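You operate a simulated robot arm through the tools that you are given. There is no shell and no other tool.

Carry out the task below with a simulated robot arm. There is one attempt and no reset: what you move stays moved.

JOB
Put things in order on the top shelf of the left rack. At the end: the cream sign (marked "IN TEST") from the top shelf of the left rack stands where the brown small carton (marked "CAPS") stood; the white bottle (marked "Gear oil") from the top shelf of the left rack stands where the load card (marked "LOAD CARD 26") stood; the load card from the top shelf of the left rack stands where the cream sign stood; the brown small carton from the top shelf of the left rack stands on top of the green cable reel (marked "SIGNAL"); whatever was shut is shut again. Leave all else as you found it, and nothing knocked over.

Only the result counts: the job must be done as asked and must still hold three seconds after the hand-in. Knocking over, shifting, dropping, spilling or breaking anything else fails it. Lids that push on must go on centred and level and be pressed home; caps that screw on are set level and turned clockwise until they are tight.

ROBOT AND FRAMES
A 5-joint arm with a two-finger parallel gripper, fixed in place. Base frame: the origin is at the foot of the arm, x ahead of it, y to its left, z up; the work surface is at about z = 0. Readings come in mm, degrees, newtons and seconds.
With the tool pointing down near the work surface it reaches from about 260 to 680 mm from the base axis. Its first joint turns from -66.0 to 66.0 degrees. The tool tilts only in the upright plane through the base axis and itself; it spins freely about its own axis. Payload 2.9 kg.
The tool frame sits at the grasp point between the pads (the TCP): z along the fingers, y along the line on which they close. The tips reach 30 mm beyond it. The gripper opens to 110 mm. The fingers are 20 mm wide and 10 mm thick; the gripper's body (48 by 112 mm) begins 55 mm behind the TCP.
Orientation is that of the tool frame in the base frame, as a unit quaternion [w, x, y, z]. With the fingers straight down and closing along the base's y, the tool's x points along the base's -x, its y along +y and its z along -z.

CONTROLS
- The arm moves only by the tool apply_moves. Its argument "moves" is text: rows parted by semicolons, each of 7 numbers parted by spaces: the opening, from 0 (shut) to 1 (fully open), then the shift along the tool's x, y, z in units of 150 mm (1.0 is 150 mm), then the turn, a rotation vector about the tool's x, y, z in units of 45 degrees (1.0 is 45 degrees). In form: fingers dx dy dz wx wy wz; .... A call has 1 to 20 rows; each row is the pose to reach, as a shift and turn from the pose commanded when the call began, along the tool's axes at that moment. A call with a number of a shift or a turn outside -1 to 1 is refused whole. Rows are played at 5 a second. More than 50 mm and 8.6 degrees between two rows, or a gripper value outside its range, and nothing of the call is played. A pose out of reach is approached as far as the arm can. The call stops where the force on the tool passes 40 N (or 10 N more than at its start, if that is more) or the arm is blocked; 0.2 s more then pass. The fingers move at their own pace (about 108 mm/s each) and stop on an object; they squeeze with about 38 N. The grip force told is the motor's: it shows also when the fingers shut on nothing. Time passes only in rows, and 0.2 s behind the last, so rows that repeat a pose let the fingers close. It gives the time, the measured TCP pose, the force on the tool (base axes), the opening and the grip force at its end, in the units of the frame above (readings bear some noise), with the torque about the TCP (base axes, N m) and any sound that the robot's microphone picked up, and new pictures: "show" is both (left out), scene, wrist or none.
- Cameras (640 x 400 px; columns grow to the right, rows downward): "scene" is fixed at [40.6, -462.9, 593.5]; the picture's right is [0.68, -0.73, 0.00], its down [-0.48, -0.45, -0.75] and it looks along [0.55, 0.51, -0.66] (base axes); focal length 262 px, centre (320, 200). "wrist" rides on the gripper at [72, 17, -103] in the tool frame; the picture's right is [-0.23, 0.97, 0.00], its down [-0.76, -0.18, -0.62] and it looks along [-0.61, -0.14, 0.78] (tool axes); focal length 222 px, centre (320, 200). There is no depth. A picture from a camera that has moved, and an enlarged one, comes with that camera's place and axes in the base frame and with its lens.
- close_up(camera, box): a new picture of the part [left, top, right, bottom] of that camera's present view, enlarged. No time passes.
- finish_job(): hands the job in; it is judged then, once.

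Places have to be worked out from the pictures, the camera data and where the tool is seen. Open the gripper and draw the arm clear of the work before you hand the job in, unless the task says otherwise.

The tools are called after "Emit:" as name(argument=value, ...) on one line, values as JSON. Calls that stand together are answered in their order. apply_moves: Moves the arm, as the interface text tells. Its arguments: {"type":"object","properties":{"moves":{"type":"string"},"show":{"type":"string","enum":["both","scene","wrist","none"]}},"required":["moves"]} The other tools are called the same way: close_up (camera, box) takes an enlarged picture of a part of a camera's view; finish_job () hands the job in.

At the start:

```text
t: 0.0
position: [449.0, -114.7, 273.2]
orientation: [0.0, 0.0, 1.0, 0.0]
ft_force: [0.2, -0.2, -0.5]
wrist_torque: [0.0, -0.03, -0.03]
opening: 109.8
finger_force: 0.1
```

scene: 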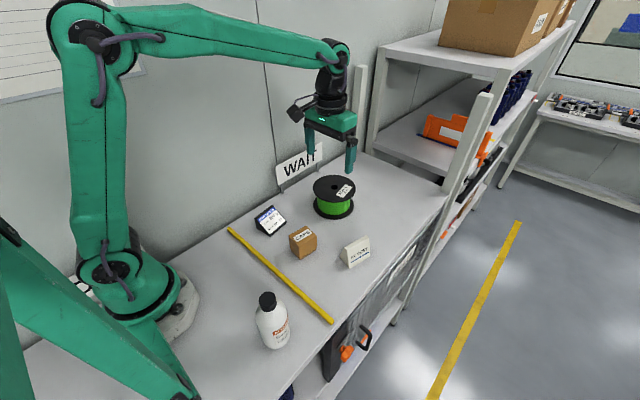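
wrist: 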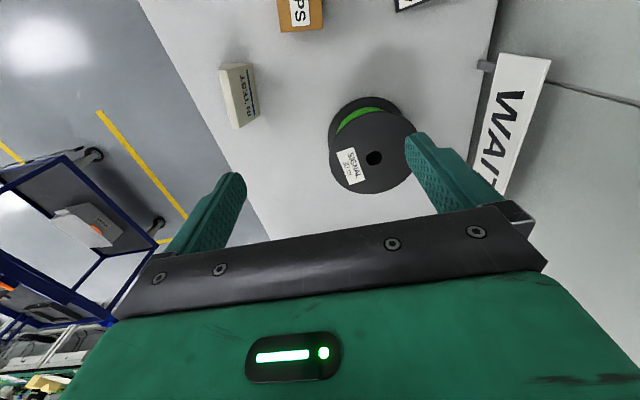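

I'll start by looking closely at the shelf items in both cameras to work out where they are.

Emit:
close_up(camera="scene", box=[220, 130, 400, 270])

Emit:
close_up(camera="scene", box=[220, 220, 400, 360])

Emit:
close_up(camera="wrist", box=[200, 0, 520, 200])

```text
2.86 times, centred on (310, 200) of scene
camera zoom: at [40.6, -462.9, 593.5], right [0.68, -0.73, 0.0], down [-0.48, -0.45, -0.75], along [0.55, 0.51, -0.66], focal length 749 px, centre (349, 200)
```

zoom: 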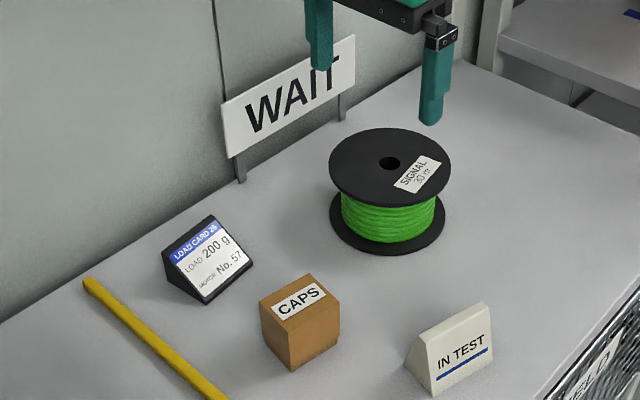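

```text
2.86 times, centred on (310, 290) of scene
camera zoom: at [40.6, -462.9, 593.5], right [0.68, -0.73, 0.0], down [-0.48, -0.45, -0.75], along [0.55, 0.51, -0.66], focal length 749 px, centre (349, -57)
```

zoom: 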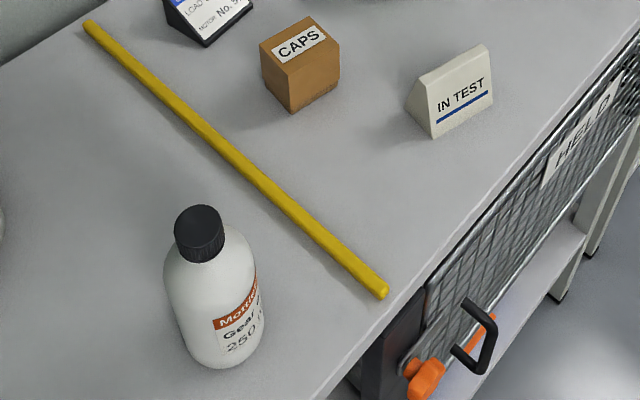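

```text
2.00 times, centred on (360, 100) of wrist
camera zoom: at [376.5, -97.8, 377.3], right [0.23, 0.97, 0.0], down [0.76, -0.18, 0.62], along [0.61, -0.14, -0.78], focal length 444 px, centre (240, 400)
```

zoom: 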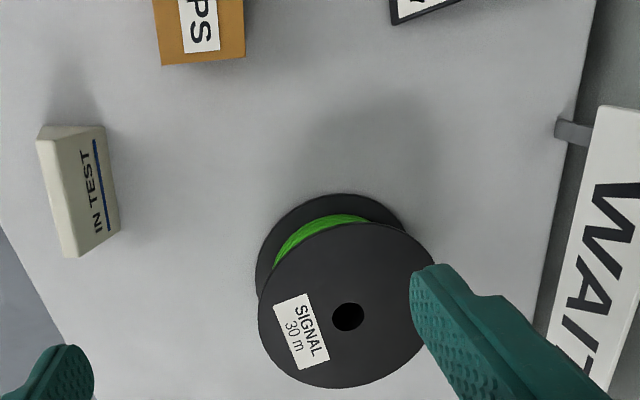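

The overview shows all five items plus a yellow rod, a WAIT sign and the reel. I'll enlarge each item for accurate pixel measurements.

Emit:
close_up(camera="scene", box=[280, 215, 328, 245])

Emit:
close_up(camera="scene", box=[280, 220, 328, 268])

Emit:
close_up(camera="scene", box=[330, 225, 378, 273])

Emit:
close_up(camera="scene", box=[246, 195, 294, 243])

Emit:
close_up(camera="scene", box=[240, 285, 304, 355])

Emit:
close_up(camera="scene", box=[304, 165, 364, 225])

```text
13.33 times, centred on (304, 230) of scene
camera zoom: at [40.6, -462.9, 593.5], right [0.68, -0.73, 0.0], down [-0.48, -0.45, -0.75], along [0.55, 0.51, -0.66], focal length 3495 px, centre (533, -200)
```

zoom: 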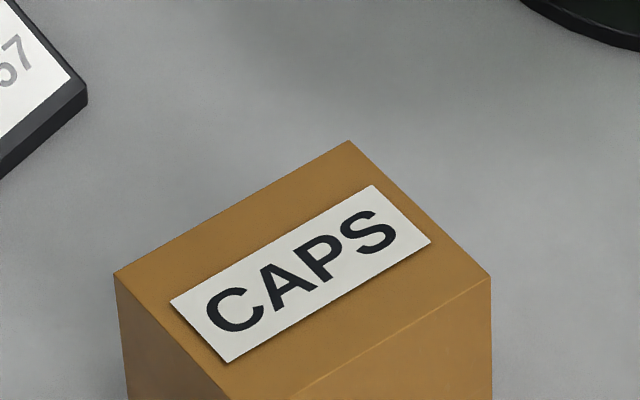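

```text
8.33 times, centred on (304, 244) of scene
camera zoom: at [40.6, -462.9, 593.5], right [0.68, -0.73, 0.0], down [-0.48, -0.45, -0.75], along [0.55, 0.51, -0.66], focal length 2184 px, centre (453, -167)
```

zoom: 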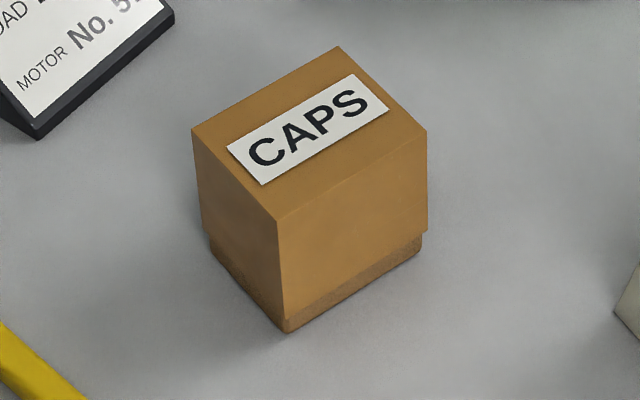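

```text
8.33 times, centred on (354, 249) of scene
camera zoom: at [40.6, -462.9, 593.5], right [0.68, -0.73, 0.0], down [-0.48, -0.45, -0.75], along [0.55, 0.51, -0.66], focal length 2184 px, centre (37, -208)
```

zoom: 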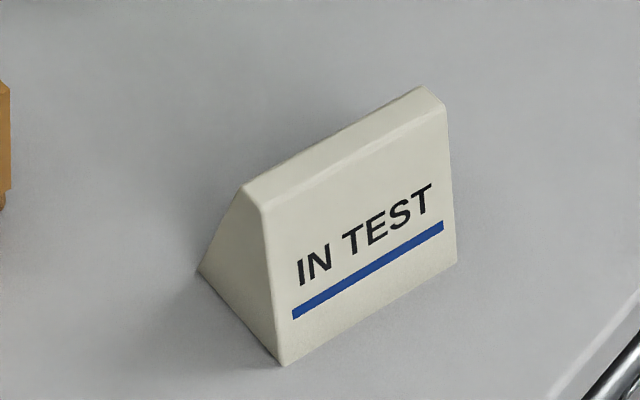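

```text
8.33 times, centred on (270, 219) of scene
camera zoom: at [40.6, -462.9, 593.5], right [0.68, -0.73, 0.0], down [-0.48, -0.45, -0.75], along [0.55, 0.51, -0.66], focal length 2184 px, centre (737, 42)
```

zoom: 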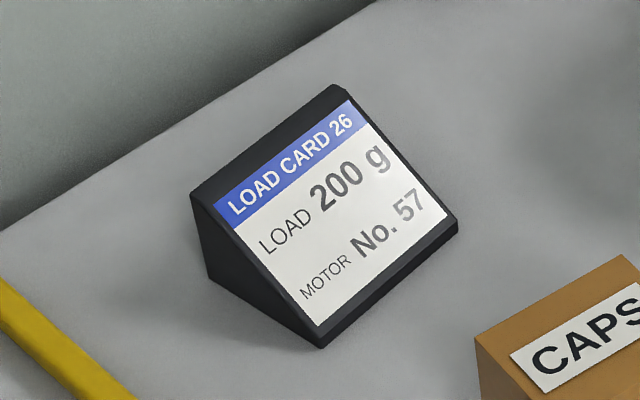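

```text
5.71 times, centred on (272, 320) of scene
camera zoom: at [40.6, -462.9, 593.5], right [0.68, -0.73, 0.0], down [-0.48, -0.45, -0.75], along [0.55, 0.51, -0.66], focal length 1498 px, centre (594, -486)
```

zoom: 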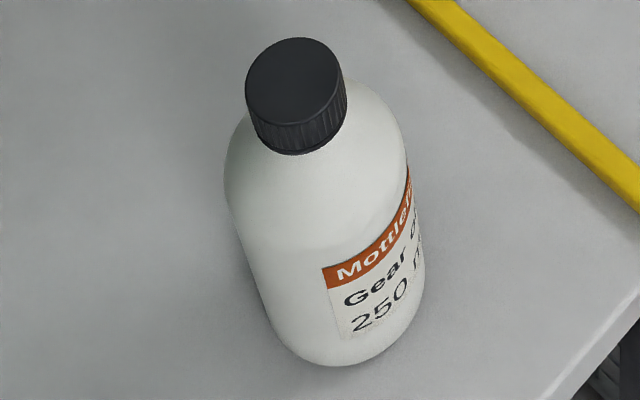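

```text
6.67 times, centred on (334, 195) of scene
camera zoom: at [40.6, -462.9, 593.5], right [0.68, -0.73, 0.0], down [-0.48, -0.45, -0.75], along [0.55, 0.51, -0.66], focal length 1747 px, centre (227, 233)
```

zoom: 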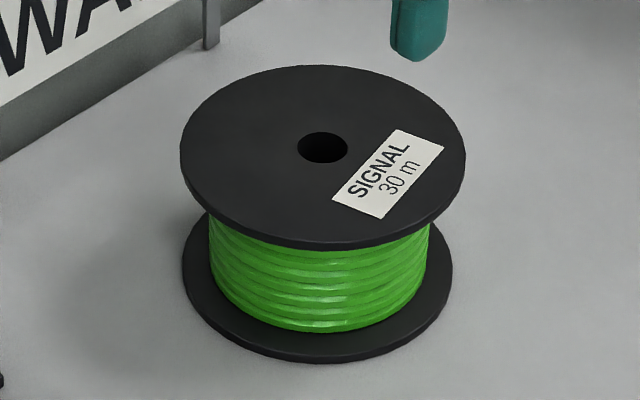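

Measurements put the carton at about (346, -116), 61 mm high and yawed -8°; the sign at (425, -236), the card at (345, 23), the bottle at (148, -234) and the reel at about (548, -56). I'll move above the carton with the gripper open and check alignment from the wrist camera.

Emit:
apply_moves(moves="1 0.17 0 0.12 0 0 0.046; 1 0.34 0 0.24 0 0 0.092; 1 0.51 0 0.36 0 0 0.138; 1 0.687 -0.006 0.487 0 0 0.184; 1 0.687 -0.006 0.487 0 0 0.184", show="both")

```text
t: 1.2
position: [347.6, -116.5, 202.0]
orientation: [0.0, 0.072, 0.997, 0.001]
ft_force: [0.4, -0.3, 0.9]
wrist_torque: [-0.01, 0.0, -0.04]
opening: 110.0
finger_force: 0.0
camera wrist: at [277.3, -89.6, 305.5], right [0.37, 0.93, 0.0], down [0.73, -0.29, 0.62], along [0.58, -0.23, -0.78], focal length 222 px, centre (320, 200)
```

scene: 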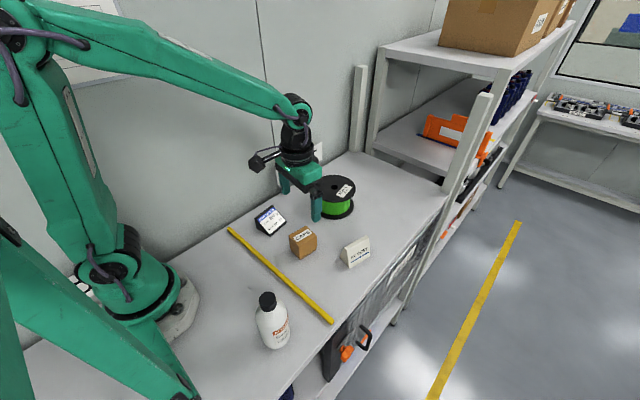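
wrist: 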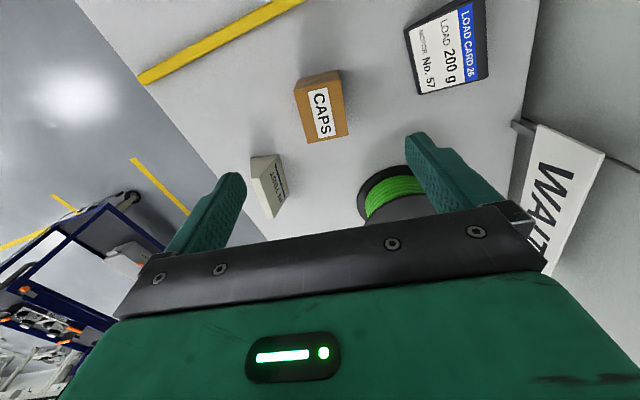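

The gripper is over the carton. I'll enlarge the wrist view to measure the carton's centre and yaw.

Emit:
close_up(camera="wrist", box=[270, 50, 370, 150])

Emit:
close_up(camera="wrist", box=[380, 0, 500, 110])

Emit:
close_up(camera="wrist", box=[220, 130, 320, 230])

```text
4.00 times, centred on (320, 100) of wrist
camera zoom: at [277.3, -89.6, 305.5], right [0.37, 0.93, 0.0], down [0.73, -0.29, 0.62], along [0.58, -0.23, -0.78], focal length 888 px, centre (320, 600)
```

zoom: 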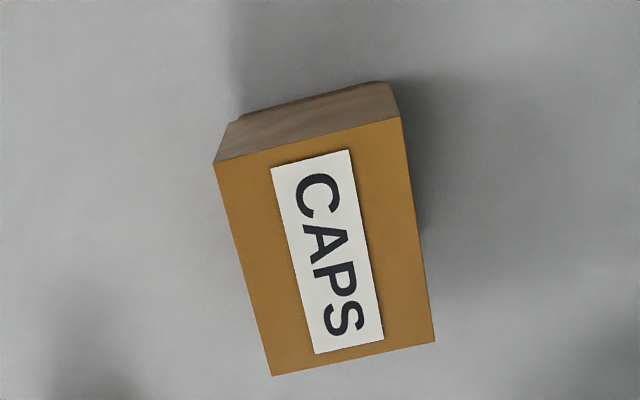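

```text
3.64 times, centred on (440, 55) of wrist
camera zoom: at [277.3, -89.6, 305.5], right [0.37, 0.93, 0.0], down [0.73, -0.29, 0.62], along [0.58, -0.23, -0.78], focal length 808 px, centre (-116, 727)
```

zoom: 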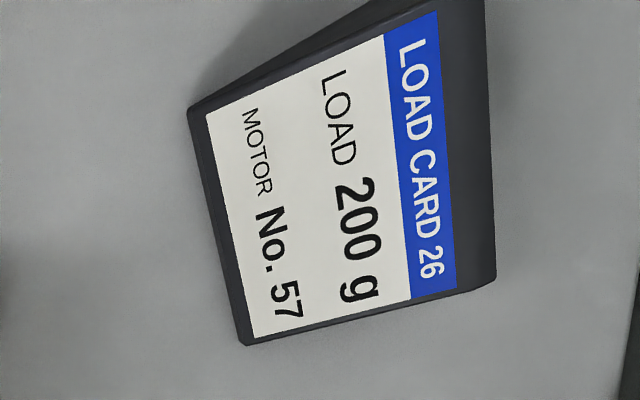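

```text
4.00 times, centred on (270, 180) of wrist
camera zoom: at [277.3, -89.6, 305.5], right [0.37, 0.93, 0.0], down [0.73, -0.29, 0.62], along [0.58, -0.23, -0.78], focal length 888 px, centre (520, 280)
```

zoom: 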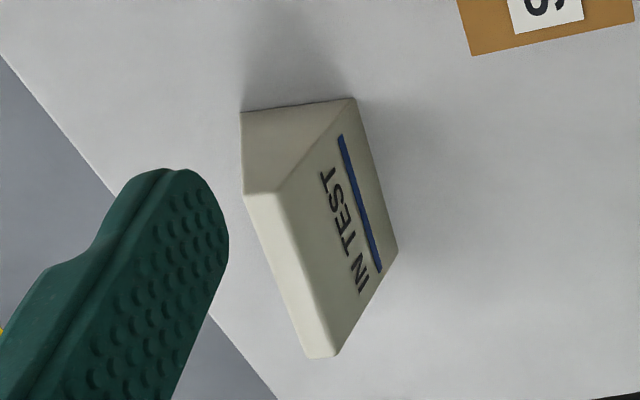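

The carton is square with the tool's axes, with its centre about 4 mm ahead of the TCP and 2 mm to the left. I'll correct for that and descend part of the way.

Emit:
apply_moves(moves="1 -0.029 0.013 0.2 0 0 0; 1 -0.029 0.013 0.4 0 0 0; 1 -0.029 0.013 0.6 0 0 0; 1 -0.029 0.013 0.8 0 0 0; 1 -0.029 0.013 0.8 0 0 0; 1 -0.029 0.013 0.8 0 0 0", show="both")

```text
t: 2.6
position: [351.7, -114.6, 80.6]
orientation: [0.0, 0.072, 0.997, 0.0]
ft_force: [0.0, 0.6, 0.6]
wrist_torque: [-0.01, -0.03, -0.01]
opening: 110.1
finger_force: 0.1
camera wrist: at [281.4, -86.5, 185.3], right [0.37, 0.93, 0.0], down [0.73, -0.29, 0.62], along [0.58, -0.23, -0.78], focal length 222 px, centre (320, 200)
```

scene: 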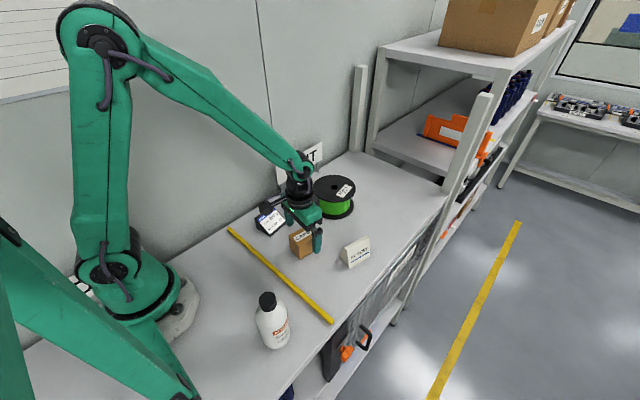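
wrist: 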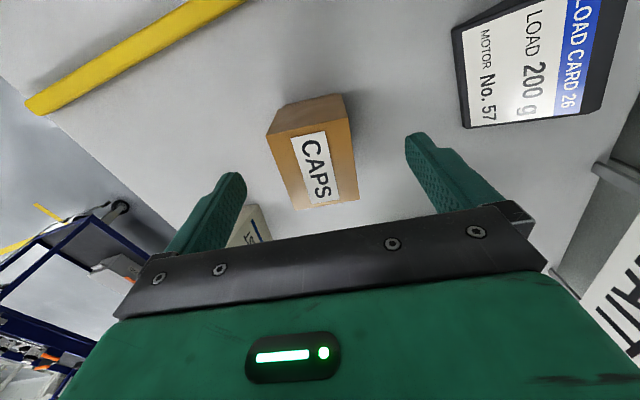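

The carton sits between the fingers. I'll take one quick close-up to check centring before the last descent.

Emit:
close_up(camera="wrist", box=[240, 80, 400, 220])

```text
2.86 times, centred on (320, 150) of wrist
camera zoom: at [281.4, -86.5, 185.3], right [0.37, 0.93, 0.0], down [0.73, -0.29, 0.62], along [0.58, -0.23, -0.78], focal length 635 px, centre (320, 343)
```

zoom: 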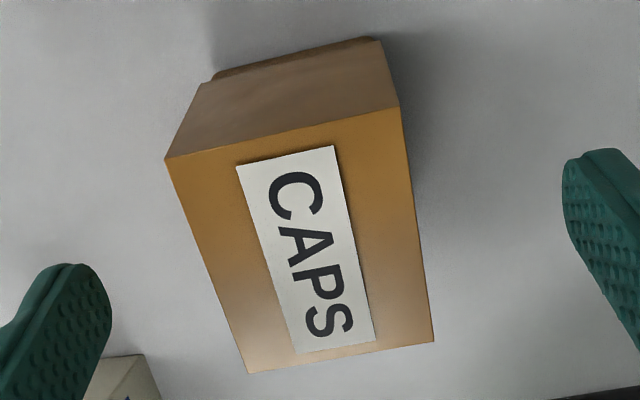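

Centring is within about 2 mm. I'll nudge y, descend 45 mm so the tips are about 6 mm above the shelf, then close on the carton.

Emit:
apply_moves(moves="1 0 -0.01 0.1 0 0 0; 1 0 -0.01 0.2 0 0 0; 1 0 -0.01 0.3 0 0 0; 1 0 -0.01 0.3 0 0 0; 0.6 0 -0.01 0.3 0 0 0; 0.5 0 -0.01 0.3 0 0 0; 0.4 0 -0.01 0.3 0 0 0; 0.3 0 -0.01 0.3 0 0 0; 0.3 0 -0.01 0.3 0 0 0", show="both")

```text
t: 4.6
position: [351.8, -116.3, 35.3]
orientation: [0.0, 0.071, 0.997, 0.001]
ft_force: [-0.2, 0.3, -0.1]
wrist_torque: [0.01, 0.02, 0.01]
opening: 45.5
finger_force: 38.2
camera wrist: at [281.3, -88.6, 139.0], right [0.37, 0.93, 0.0], down [0.73, -0.29, 0.62], along [0.58, -0.23, -0.78], focal length 222 px, centre (320, 200)
```

scene: 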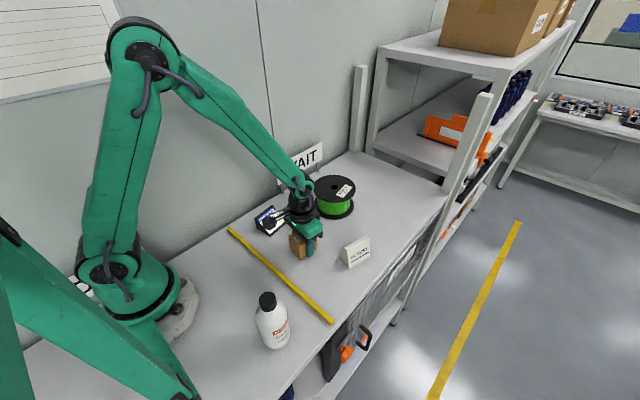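
wrist: 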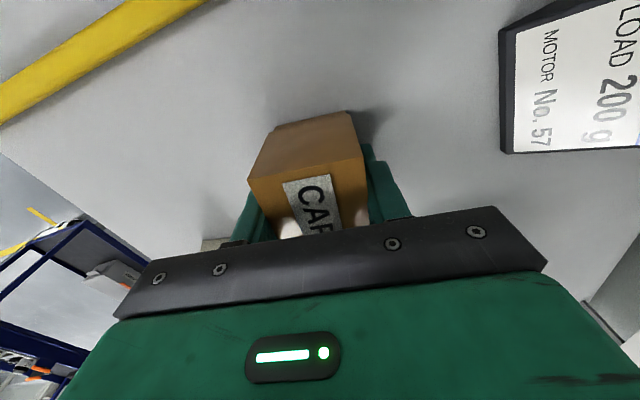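

The carton is gripped (45.5 mm, 38 N). I'll lift just 10 mm to check that the whole carton rises and not only a lid sleeve.

Emit:
apply_moves(moves="0.3 0 0 -0.033 0 0 0; 0.3 0 0 -0.067 0 0 0; 0.3 0 0 -0.067 0 0 0", show="none")

Emit:
close_up(camera="scene", box=[275, 210, 345, 270])

Emit:
close_up(camera="wrist", box=[220, 90, 400, 230])

```text
t: 5.4
position: [350.5, -116.7, 45.9]
orientation: [0.0, 0.072, 0.997, 0.001]
ft_force: [0.2, 0.0, -2.0]
wrist_torque: [0.02, -0.01, -0.03]
opening: 45.9
finger_force: 38.2
```

```text
6.67 times, centred on (310, 240) of scene
camera zoom: at [40.6, -462.9, 593.5], right [0.68, -0.73, 0.0], down [-0.48, -0.45, -0.75], along [0.55, 0.51, -0.66], focal length 1747 px, centre (387, -67)
```

zoom: 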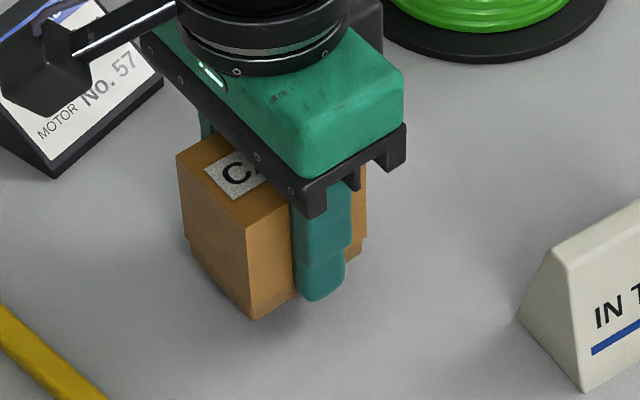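

```text
2.86 times, centred on (310, 160) of wrist
camera zoom: at [281.0, -88.6, 148.7], right [0.37, 0.93, 0.0], down [0.73, -0.29, 0.62], along [0.58, -0.23, -0.78], focal length 635 px, centre (349, 314)
```

zoom: 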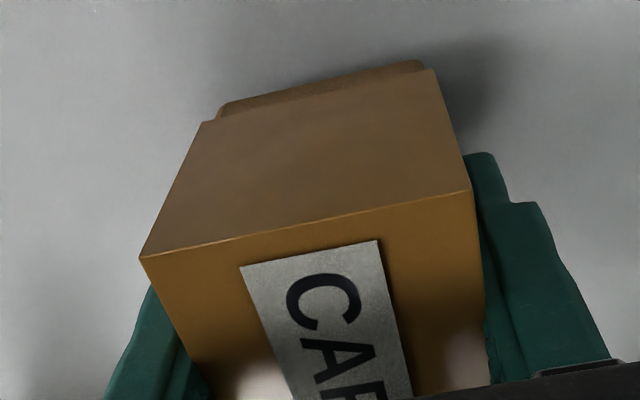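

The whole carton (about 2 N) came up together, base included. I'll lift it well clear and move partway towards the reel to measure the reel with the wrist camera.

Emit:
apply_moves(moves="0.3 0 0 -0.15 0 0 0; 0.3 0 0 -0.35 0 0 0; 0.3 0 0 -0.55 0 0 0; 0.3 0 0 -0.75 0 0 0; 0.3 0 0 -0.9 0 0 0; 0.3 -0.12 0.05 -0.9 0 0 0; 0.3 -0.3 0.14 -0.9 0 0 0; 0.3 -0.42 0.2 -0.9 0 0 0; 0.3 -0.42 0.2 -0.9 0 0 0; 0.3 -0.42 0.2 -0.9 0 0 0", show="both")

```text
t: 7.6
position: [415.9, -96.0, 178.3]
orientation: [0.0, 0.073, 0.997, 0.0]
ft_force: [-0.6, -0.2, -2.0]
wrist_torque: [-0.04, 0.0, 0.0]
opening: 45.7
finger_force: 38.3
camera wrist: at [346.3, -68.2, 283.3], right [0.37, 0.93, 0.0], down [0.73, -0.29, 0.62], along [0.58, -0.23, -0.78], focal length 222 px, centre (320, 200)
```

scene: 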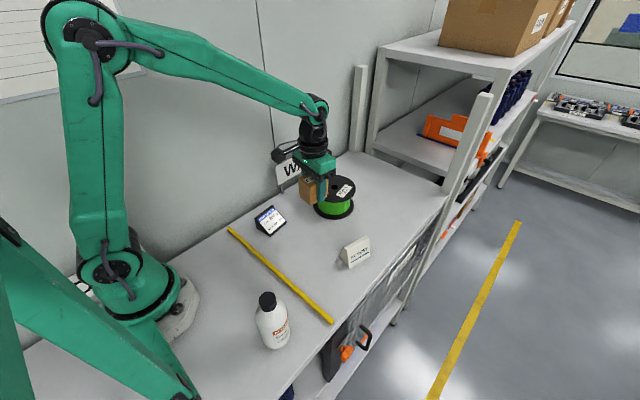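
wrist: 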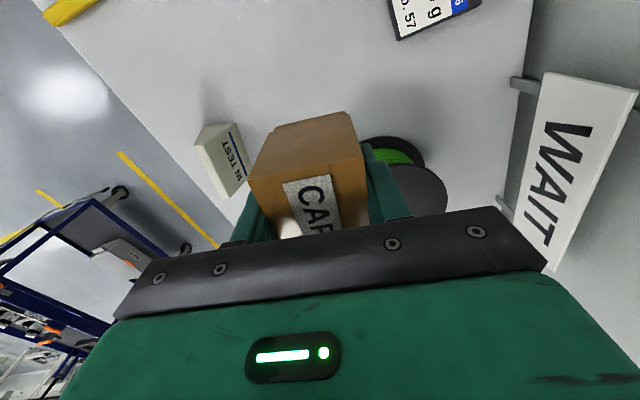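

The carton hides part of the reel, but the first wrist picture put the reel's hole at about (552, -55.5) with the top near z≈75. I'll carry the carton over it, staying high.

Emit:
apply_moves(moves="0.3 -0.17 0.078 0 0 0 0; 0.3 -0.34 0.156 0 0 0 0; 0.3 -0.51 0.234 0 0 0 0; 0.3 -0.68 0.312 0 0 0 0; 0.3 -0.853 0.391 0 0 0 0; 0.3 -0.853 0.391 0 0 0 0; 0.3 -0.853 0.391 0 0 0 0", show="both")

Emit:
close_up(camera="scene", box=[280, 130, 380, 230])

```text
t: 9.2
position: [553.2, -54.7, 180.4]
orientation: [-0.001, 0.072, 0.997, 0.0]
ft_force: [-0.8, 0.4, -2.1]
wrist_torque: [-0.02, 0.0, -0.02]
opening: 46.0
finger_force: 37.5
camera wrist: at [482.8, -28.0, 284.9], right [0.37, 0.93, 0.0], down [0.73, -0.29, 0.62], along [0.58, -0.23, -0.78], focal length 222 px, centre (320, 200)
```

scene: 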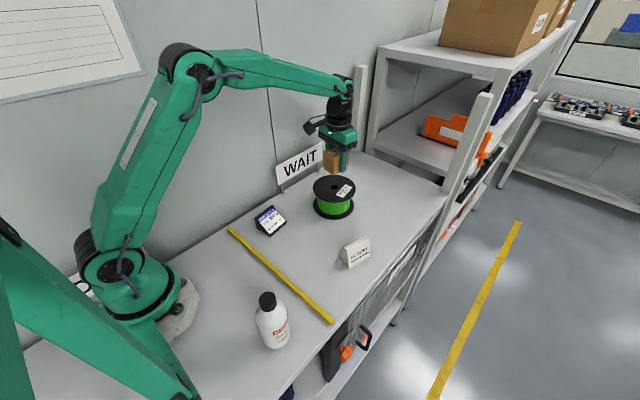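
wrist: 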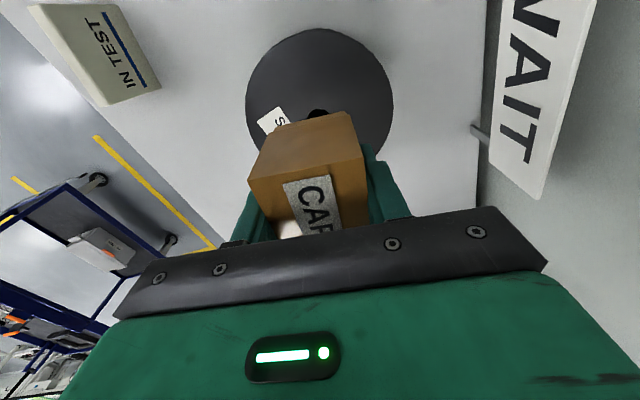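

```text
4.00 times, centred on (330, 180) of scene
camera zoom: at [40.6, -462.9, 593.5], right [0.68, -0.73, 0.0], down [-0.48, -0.45, -0.75], along [0.55, 0.51, -0.66], focal length 1048 px, centre (280, 280)
```

zoom: 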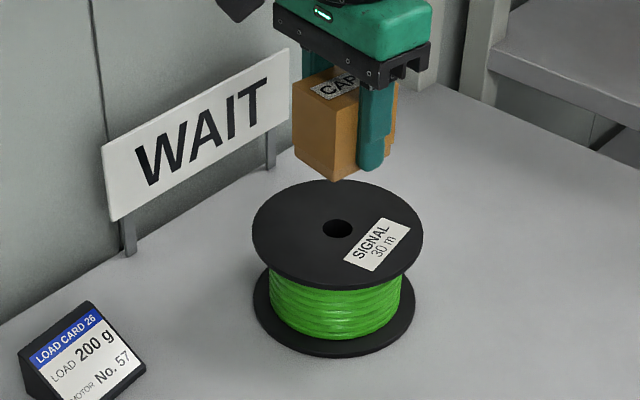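

The hole is partly hidden behind the carton, so I'll zoom the wrist view to fit the disc outline before lowering.

Emit:
close_up(camera="wrist", box=[230, 15, 410, 195])

```text
2.22 times, centred on (320, 105) of wrist
camera zoom: at [482.8, -28.0, 284.9], right [0.37, 0.93, 0.0], down [0.73, -0.29, 0.62], along [0.58, -0.23, -0.78], focal length 494 px, centre (320, 411)
```

zoom: 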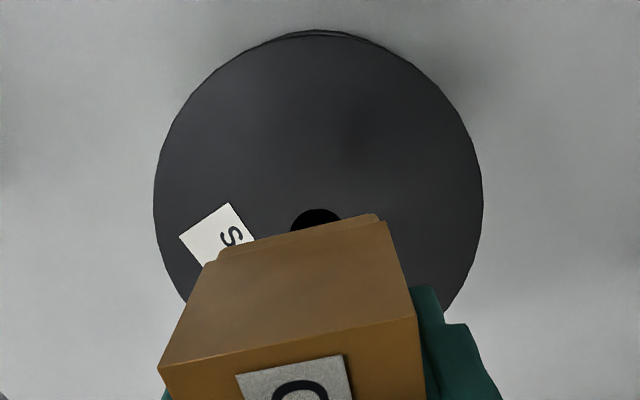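

Fitting the disc outline puts the reel's centre within 1 mm of the TCP (R≈68). I'll lower the carton to roughly 8 mm above the disc and look.

Emit:
apply_moves(moves="0.3 0 0 0.12 0 0 0; 0.3 0 0 0.24 0 0 0; 0.3 0 0 0.34 0 0 0; 0.3 0 0 0.41 0 0 0; 0.3 0 0 0.41 0 0 0; 0.3 0 0 0.41 0 0 0", show="none")

Emit:
close_up(camera="scene", box=[300, 140, 370, 210])

Emit:
close_up(camera="wrist", box=[200, 30, 440, 230])

```text
t: 10.6
position: [551.8, -56.6, 118.1]
orientation: [0.0, 0.072, 0.997, 0.0]
ft_force: [-1.1, 0.5, -1.9]
wrist_torque: [-0.01, 0.0, -0.02]
opening: 45.9
finger_force: 37.9
```

```text
5.71 times, centred on (335, 175) of scene
camera zoom: at [40.6, -462.9, 593.5], right [0.68, -0.73, 0.0], down [-0.48, -0.45, -0.75], along [0.55, 0.51, -0.66], focal length 1498 px, centre (234, 343)
```

zoom: 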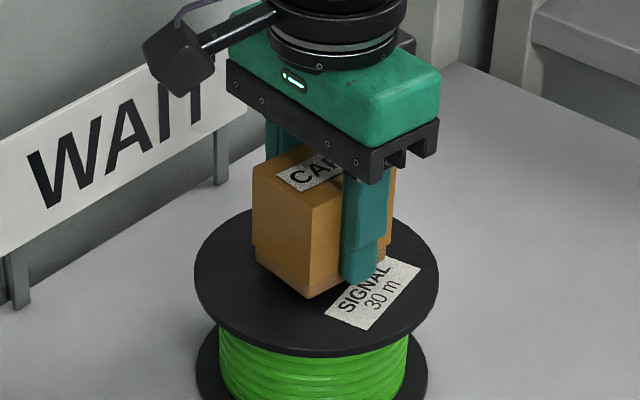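

```text
2.00 times, centred on (320, 130) of wrist
camera zoom: at [482.7, -29.2, 222.6], right [0.37, 0.93, 0.0], down [0.73, -0.29, 0.62], along [0.58, -0.23, -0.78], focal length 444 px, centre (320, 340)
```

zoom: 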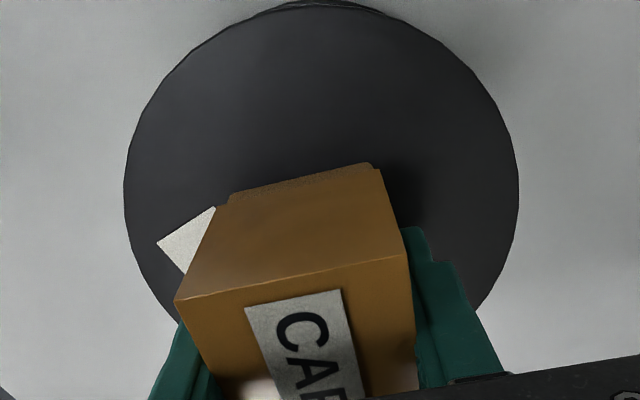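

The carton is hovering just above the disc. I'll lower it in small steps while watching the force for contact.

Emit:
apply_moves(moves="0.3 0 0 0.01 0 0 0; 0.3 0 0 0.02 0 0 0; 0.3 0 0 0.03 0 0 0; 0.3 0 0 0.03 0 0 0", show="none")

```text
t: 11.6
position: [551.5, -55.6, 113.2]
orientation: [0.0, 0.071, 0.997, 0.0]
ft_force: [-0.4, -0.3, -1.9]
wrist_torque: [0.02, -0.02, -0.04]
opening: 45.8
finger_force: 38.1
```

No contact yet (force still -1.9 N). I'll keep going in 1 mm steps.

Emit:
apply_moves(moves="0.3 0 0 0.007 0 0 0; 0.3 0 0 0.013 0 0 0; 0.3 0 0 0.013 0 0 0", show="none")

```text
t: 12.4
position: [552.4, -56.7, 113.8]
orientation: [0.0, 0.072, 0.997, 0.0]
ft_force: [-1.3, -0.4, 1.9]
wrist_torque: [0.0, 0.13, 0.01]
opening: 45.7
finger_force: 38.0
```

Contact: the vertical force flipped to +1.9 N, so the reel top is at about z≈77. I'll open the fingers slowly to release.

Emit:
apply_moves(moves="0.3 0 0 0.002 0 0 0; 0.42 0 0 0.002 0 0 0; 0.5 0 0 0.002 0 0 0; 0.65 0 0 0.002 0 0 0; 0.75 0 0 0.002 0 0 0; 0.75 0 0 0.002 0 0 0", show="both")

Emit:
close_up(camera="scene", box=[300, 140, 370, 210])

```text
t: 13.8
position: [552.9, -57.4, 112.2]
orientation: [0.0, 0.073, 0.997, 0.0]
ft_force: [0.1, -0.4, -0.1]
wrist_torque: [-0.02, 0.01, 0.01]
opening: 82.3
finger_force: 0.1
camera wrist: at [482.7, -29.0, 216.2], right [0.37, 0.93, 0.0], down [0.73, -0.29, 0.62], along [0.58, -0.23, -0.78], focal length 222 px, centre (320, 200)
```

scene: 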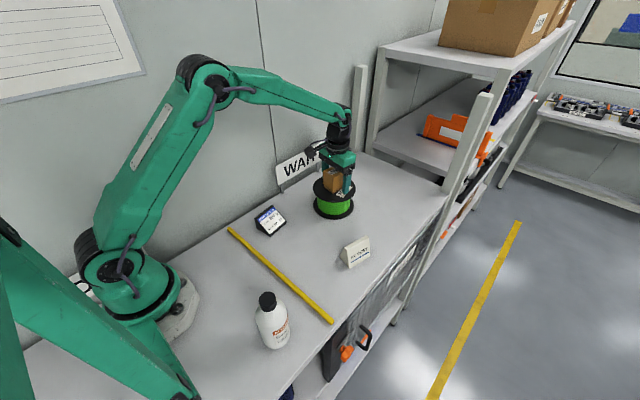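
wrist: 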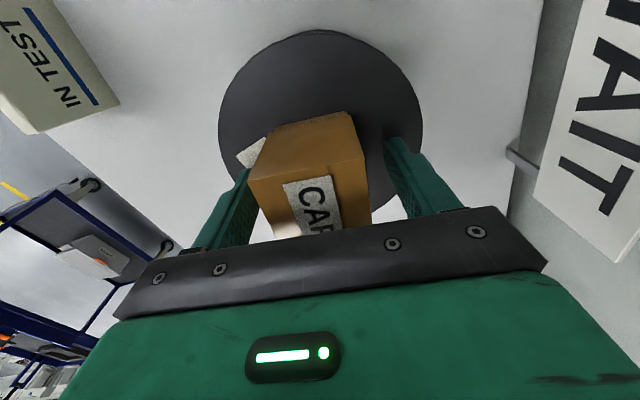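

```text
5.71 times, centred on (335, 175) of scene
camera zoom: at [40.6, -462.9, 593.5], right [0.68, -0.73, 0.0], down [-0.48, -0.45, -0.75], along [0.55, 0.51, -0.66], focal length 1498 px, centre (234, 343)
```

zoom: 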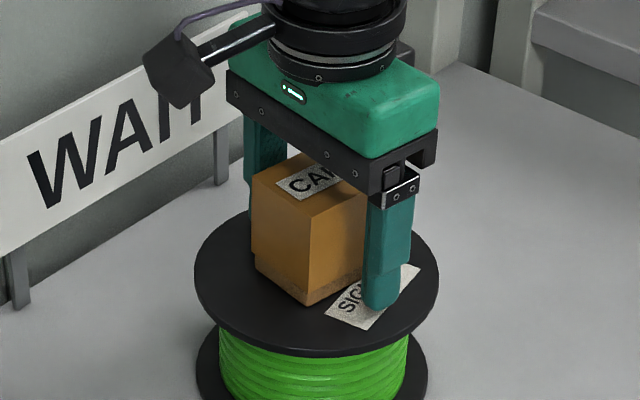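

The carton stands squarely on the reel and the fingers are clear. I'll lift straight up, then head towards the sign while turning the gripper so it closes along the sign's length.

Emit:
apply_moves(moves="0.75 0 0 -0.1 0 0 0; 0.75 0 0 -0.3 0 0 0; 0.75 0 0 -0.55 0 0 0; 0.75 0 0 -0.8 0 0 0; 0.9 0 0 -0.9 0 0 0; 1 0.06 -0.12 -0.9 0 0 -0.15; 1 0.13 -0.25 -0.9 0 0 -0.3; 1 0.2 -0.39 -0.9 0 0 -0.46; 1 0.27 -0.52 -0.9 0 0 -0.62; 1 0.33 -0.65 -0.9 0 0 -0.78; 1 0.4 -0.787 -0.9 0 0 -0.9367; 1 0.4 -0.787 -0.9 0 0 -0.9367; 1 0.4 -0.787 -0.9 0 0 -0.9367", show="both")

Emit:
close_up(camera="scene", box=[300, 140, 370, 220])

```text
t: 16.6
position: [475.4, -163.7, 247.6]
orientation: [0.0, -0.292, 0.957, -0.001]
ft_force: [0.5, 0.2, -0.3]
wrist_torque: [-0.01, -0.01, 0.02]
opening: 110.0
finger_force: 0.1
camera wrist: at [404.7, -190.1, 351.3], right [-0.35, 0.94, 0.0], down [0.73, 0.28, 0.62], along [0.58, 0.22, -0.78], focal length 222 px, centre (320, 200)
```

scene: 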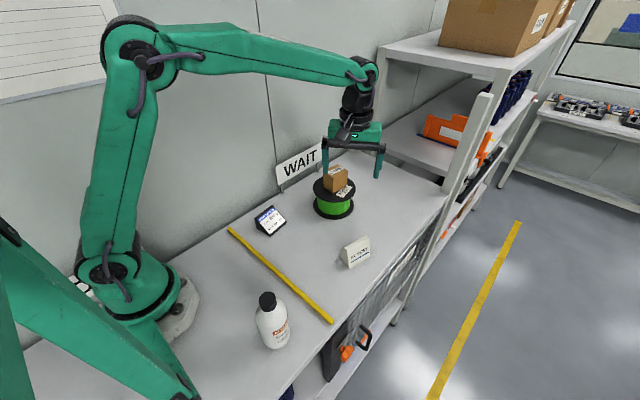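
wrist: 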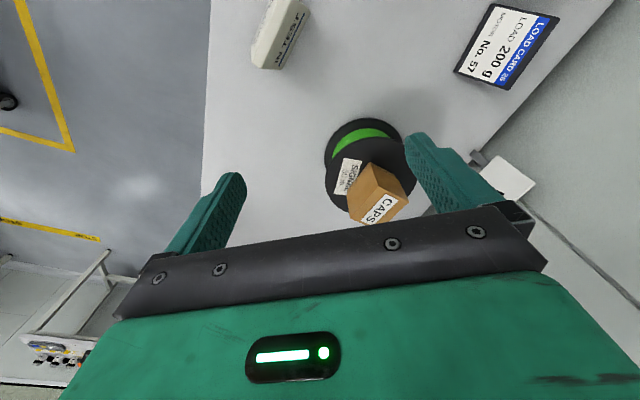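

```text
5.00 times, centred on (335, 180) of scene
camera zoom: at [40.6, -462.9, 593.5], right [0.68, -0.73, 0.0], down [-0.48, -0.45, -0.75], along [0.55, 0.51, -0.66], focal length 1311 px, centre (245, 300)
```

zoom: 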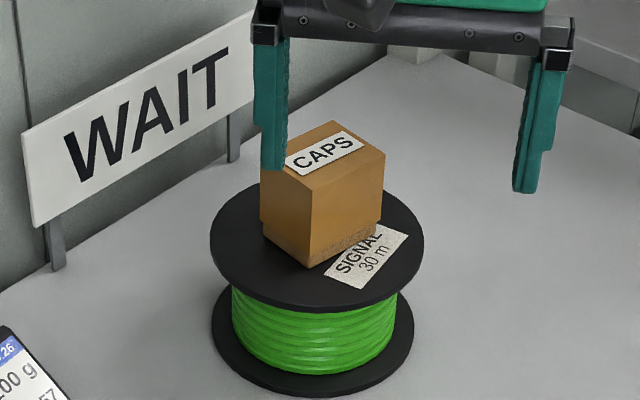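

The carton sits stably on the reel. I'll finish the turn and move above the sign.

Emit:
apply_moves(moves="1 0.09 -0.037 0.05 0 0 -0.16; 1 0.18 -0.074 0.1 0 0 -0.32; 1 0.27 -0.111 0.16 0 0 -0.48; 1 0.36 -0.148 0.21 0 0 -0.64; 1 0.45 -0.185 0.26 0 0 -0.8; 1 0.532 -0.222 0.313 0 0 -0.936; 1 0.532 -0.222 0.313 0 0 -0.936; 1 0.532 -0.222 0.313 0 0 -0.936", show="both")

Emit:
close_up(camera="wrist", box=[250, 40, 390, 160])

```text
t: 18.4
position: [428.6, -234.7, 199.8]
orientation: [0.0, -0.615, 0.788, -0.001]
ft_force: [1.1, -0.2, -0.5]
wrist_torque: [0.03, 0.02, -0.03]
opening: 109.9
finger_force: 0.0
camera wrist: at [394.4, -301.9, 303.2], right [-0.89, 0.46, 0.0], down [0.36, 0.7, 0.62], along [0.28, 0.55, -0.78], focal length 222 px, centre (320, 200)
```

scene: 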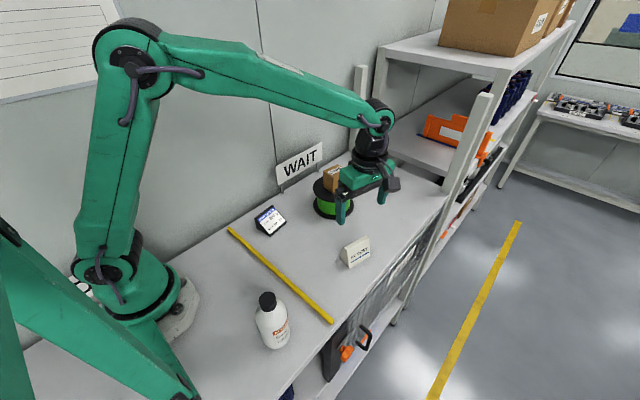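
wrist: 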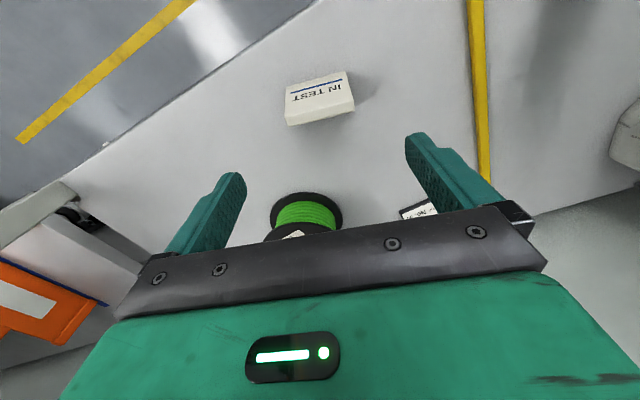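

```text
3.33 times, centred on (320, 100) of wrist
camera zoom: at [394.4, -301.9, 303.2], right [-0.89, 0.46, 0.0], down [0.36, 0.7, 0.62], along [0.28, 0.55, -0.78], focal length 740 px, centre (320, 533)
```

zoom: 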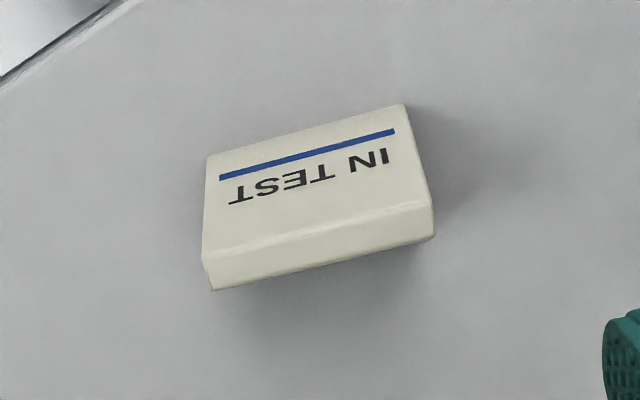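

From above, the sign's end faces are square with the closing axis, and its centre is about 3 mm ahead of the TCP and 1.4 mm to one side. I'll correct and descend 120 mm.

Emit:
apply_moves(moves="1 -0.02 -0.009 0.2 0 0 0; 1 -0.02 -0.009 0.4 0 0 0; 1 -0.02 -0.009 0.6 0 0 0; 1 -0.02 -0.009 0.8 0 0 0; 1 -0.02 -0.009 0.8 0 0 0; 1 -0.02 -0.009 0.8 0 0 0", show="both")

Emit:
close_up(camera="wrist", box=[220, 60, 420, 220])

```text
t: 19.8
position: [431.3, -232.4, 77.6]
orientation: [0.0, -0.616, 0.788, 0.0]
ft_force: [-1.2, -0.8, -1.4]
wrist_torque: [-0.01, 0.0, 0.03]
opening: 109.7
finger_force: 0.0
camera wrist: at [397.3, -299.0, 181.3], right [-0.89, 0.46, 0.0], down [0.36, 0.7, 0.62], along [0.28, 0.55, -0.78], focal length 222 px, centre (320, 200)
```

scene: 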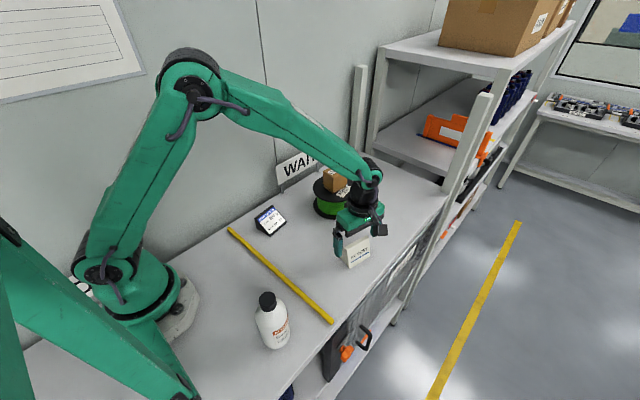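
wrist: 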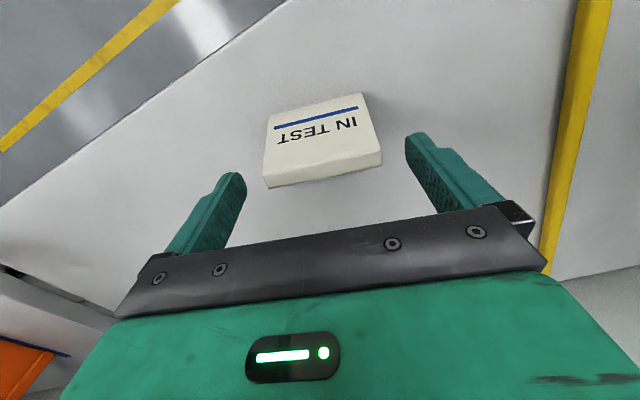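

```text
2.50 times, centred on (320, 140) of wrist
camera zoom: at [397.3, -299.0, 181.3], right [-0.89, 0.46, 0.0], down [0.36, 0.7, 0.62], along [0.28, 0.55, -0.78], focal length 555 px, centre (320, 350)
```

zoom: 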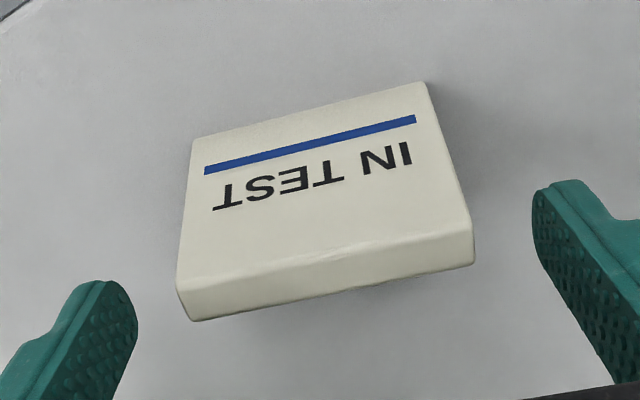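

The sign is centred to within about 1 mm. I'll descend the last 44 mm and close gently on its ends.

Emit:
apply_moves(moves="1 0.005 0.004 0.1 0 0 0; 1 0.005 0.004 0.2 0 0 0; 1 0.005 0.004 0.293 0 0 0; 1 0.005 0.004 0.293 0 0 0; 0.8 0.005 0.004 0.293 0 0 0; 0.7 0.005 0.004 0.293 0 0 0; 0.6 0.005 0.004 0.293 0 0 0; 0.55 0.005 0.004 0.293 0 0 0; 0.55 0.005 0.004 0.293 0 0 0", show="both")

Emit:
close_up(camera="scene", box=[320, 200, 400, 280])

```text
t: 21.8
position: [430.1, -234.1, 34.8]
orientation: [0.0, -0.615, 0.788, 0.0]
ft_force: [0.0, -0.4, 0.1]
wrist_torque: [-0.01, 0.0, 0.05]
opening: 74.3
finger_force: 37.8
camera wrist: at [395.3, -300.1, 139.5], right [-0.89, 0.46, 0.0], down [0.36, 0.7, 0.62], along [0.28, 0.55, -0.78], focal length 222 px, centre (320, 200)
```

scene: 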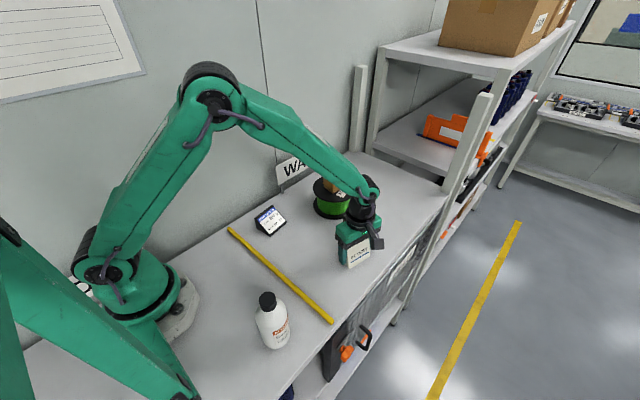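
wrist: 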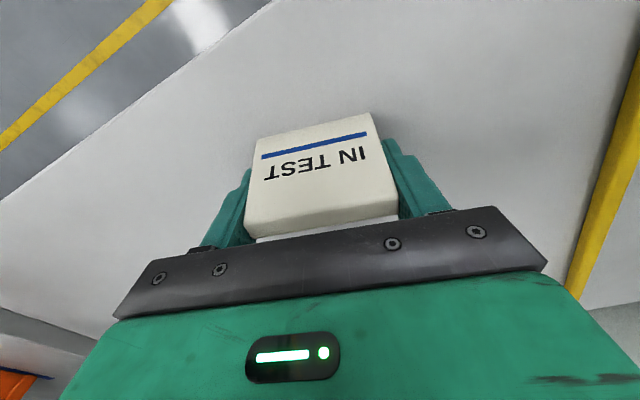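

```text
5.00 times, centred on (360, 240) of scene
camera zoom: at [40.6, -462.9, 593.5], right [0.68, -0.73, 0.0], down [-0.48, -0.45, -0.75], along [0.55, 0.51, -0.66], focal length 1311 px, centre (120, 0)
```

zoom: 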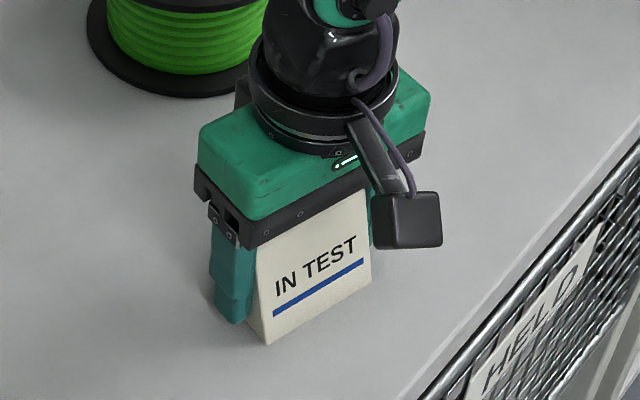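

The sign is gripped on its ends (74.3 mm, 38 N). I'll lift it 60 mm, check the grip, then carry it over the carton's old place.

Emit:
apply_moves(moves="0.55 0 0 -0.04 0 0 0; 0.55 0 0 -0.1 0 0 0; 0.55 0 0 -0.25 0 0 0; 0.55 0 0 -0.4 0 0 0; 0.55 0 0 -0.4 0 0 0", show="both")

```text
t: 23.0
position: [428.7, -233.1, 95.6]
orientation: [0.0, -0.616, 0.788, 0.0]
ft_force: [-0.2, 0.2, 0.5]
wrist_torque: [0.01, -0.02, -0.02]
opening: 74.5
finger_force: 37.6
camera wrist: at [393.9, -301.0, 200.2], right [-0.89, 0.46, 0.0], down [0.36, 0.7, 0.62], along [0.28, 0.55, -0.78], focal length 222 px, centre (320, 200)
```

scene: 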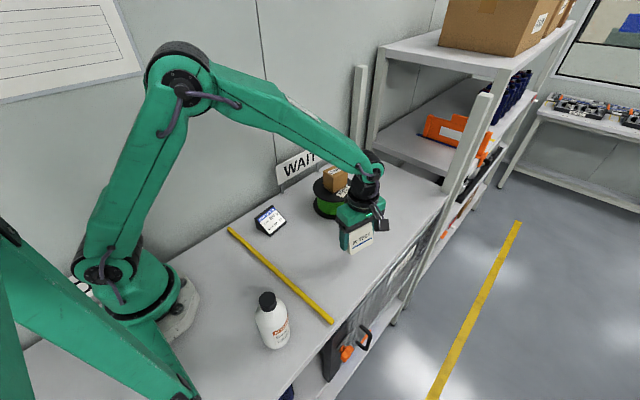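
wrist: 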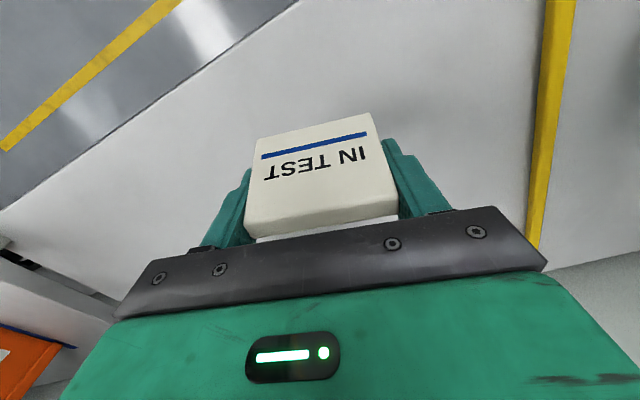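

The sign lifted securely. Now I'll carry it to the carton's former place at (350.5, -115.7), turning it about 6° to match the slot's yaw.

Emit:
apply_moves(moves="0.55 -0.1 0.11 0 0 0 -0.02; 0.55 -0.21 0.23 0 0 0 -0.04; 0.55 -0.32 0.35 0 0 0 -0.06; 0.55 -0.43 0.47 0 0 0 -0.08; 0.55 -0.54 0.59 0 0 0 -0.1; 0.55 -0.637 0.7 0 0 0 -0.127; 0.55 -0.637 0.7 0 0 0 -0.127; 0.55 -0.637 0.7 0 0 0 -0.127", show="both")

```text
t: 24.8
position: [351.3, -115.3, 96.7]
orientation: [0.0, -0.654, 0.756, 0.0]
ft_force: [0.5, 0.8, -0.1]
wrist_torque: [0.01, -0.01, 0.0]
opening: 74.3
finger_force: 37.8
camera wrist: at [323.4, -185.1, 199.9], right [-0.93, 0.37, 0.0], down [0.29, 0.73, 0.62], along [0.23, 0.58, -0.78], focal length 222 px, centre (320, 200)
```

scene: 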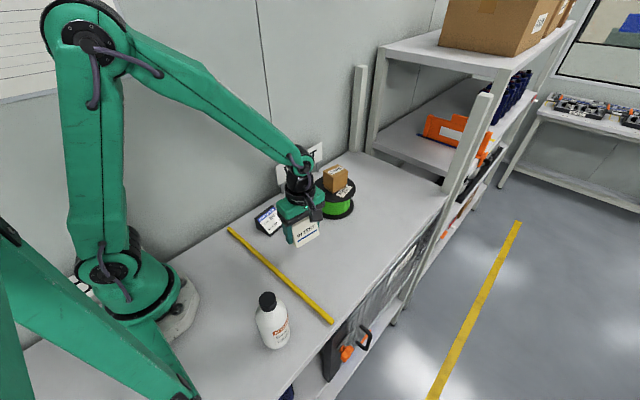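
wrist: 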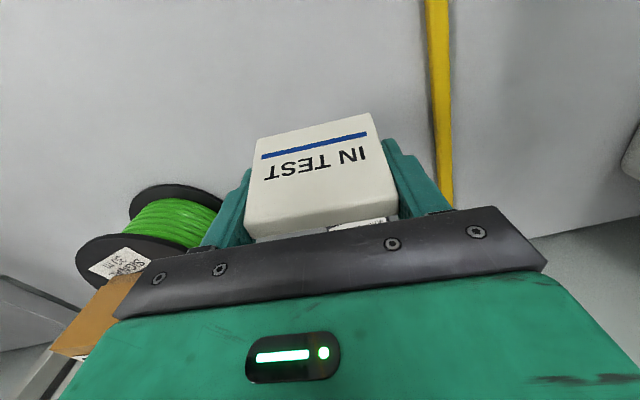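

The sign is over the slot. I'll lower it to within a few mm, then to the same height it was gripped at, watching the force.

Emit:
apply_moves(moves="0.55 0 0 0.1 0 0 0; 0.55 0 0 0.2 0 0 0; 0.55 0 0 0.3 0 0 0; 0.55 0 0 0.36 0 0 0; 0.55 0 0 0.38 0 0 0; 0.55 0 0 0.387 0 0 0; 0.55 0 0 0.393 0 0 0; 0.55 0 0 0.393 0 0 0", show="none")

```text
t: 26.6
position: [349.5, -114.8, 35.8]
orientation: [0.0, -0.654, 0.757, 0.0]
ft_force: [-0.1, -0.4, -0.5]
wrist_torque: [-0.01, 0.0, 0.03]
opening: 74.3
finger_force: 37.7
```

Emit:
apply_moves(moves="0.55 0 0 0.004 0 0 0; 0.55 0 0 0.008 0 0 0; 0.55 0 0 0.008 0 0 0", show="none")

Emit:
close_up(camera="scene", box=[270, 190, 340, 260])

```text
t: 27.4
position: [351.3, -115.8, 36.3]
orientation: [0.001, -0.654, 0.757, 0.0]
ft_force: [-0.1, -0.6, 0.4]
wrist_torque: [-0.01, -0.01, -0.03]
opening: 74.5
finger_force: 37.9
```

```text
5.71 times, centred on (305, 225) of scene
camera zoom: at [40.6, -462.9, 593.5], right [0.68, -0.73, 0.0], down [-0.48, -0.45, -0.75], along [0.55, 0.51, -0.66], focal length 1498 px, centre (406, 57)
```

zoom: 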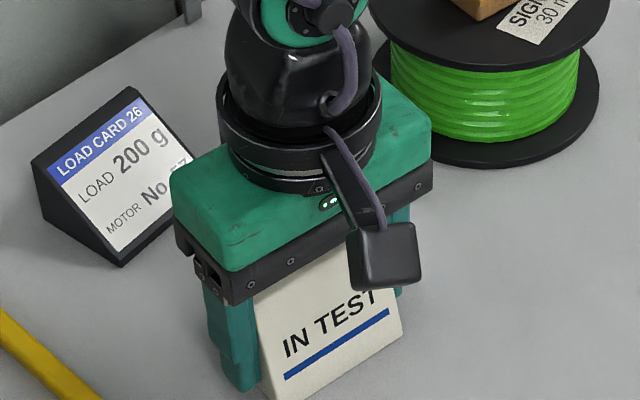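

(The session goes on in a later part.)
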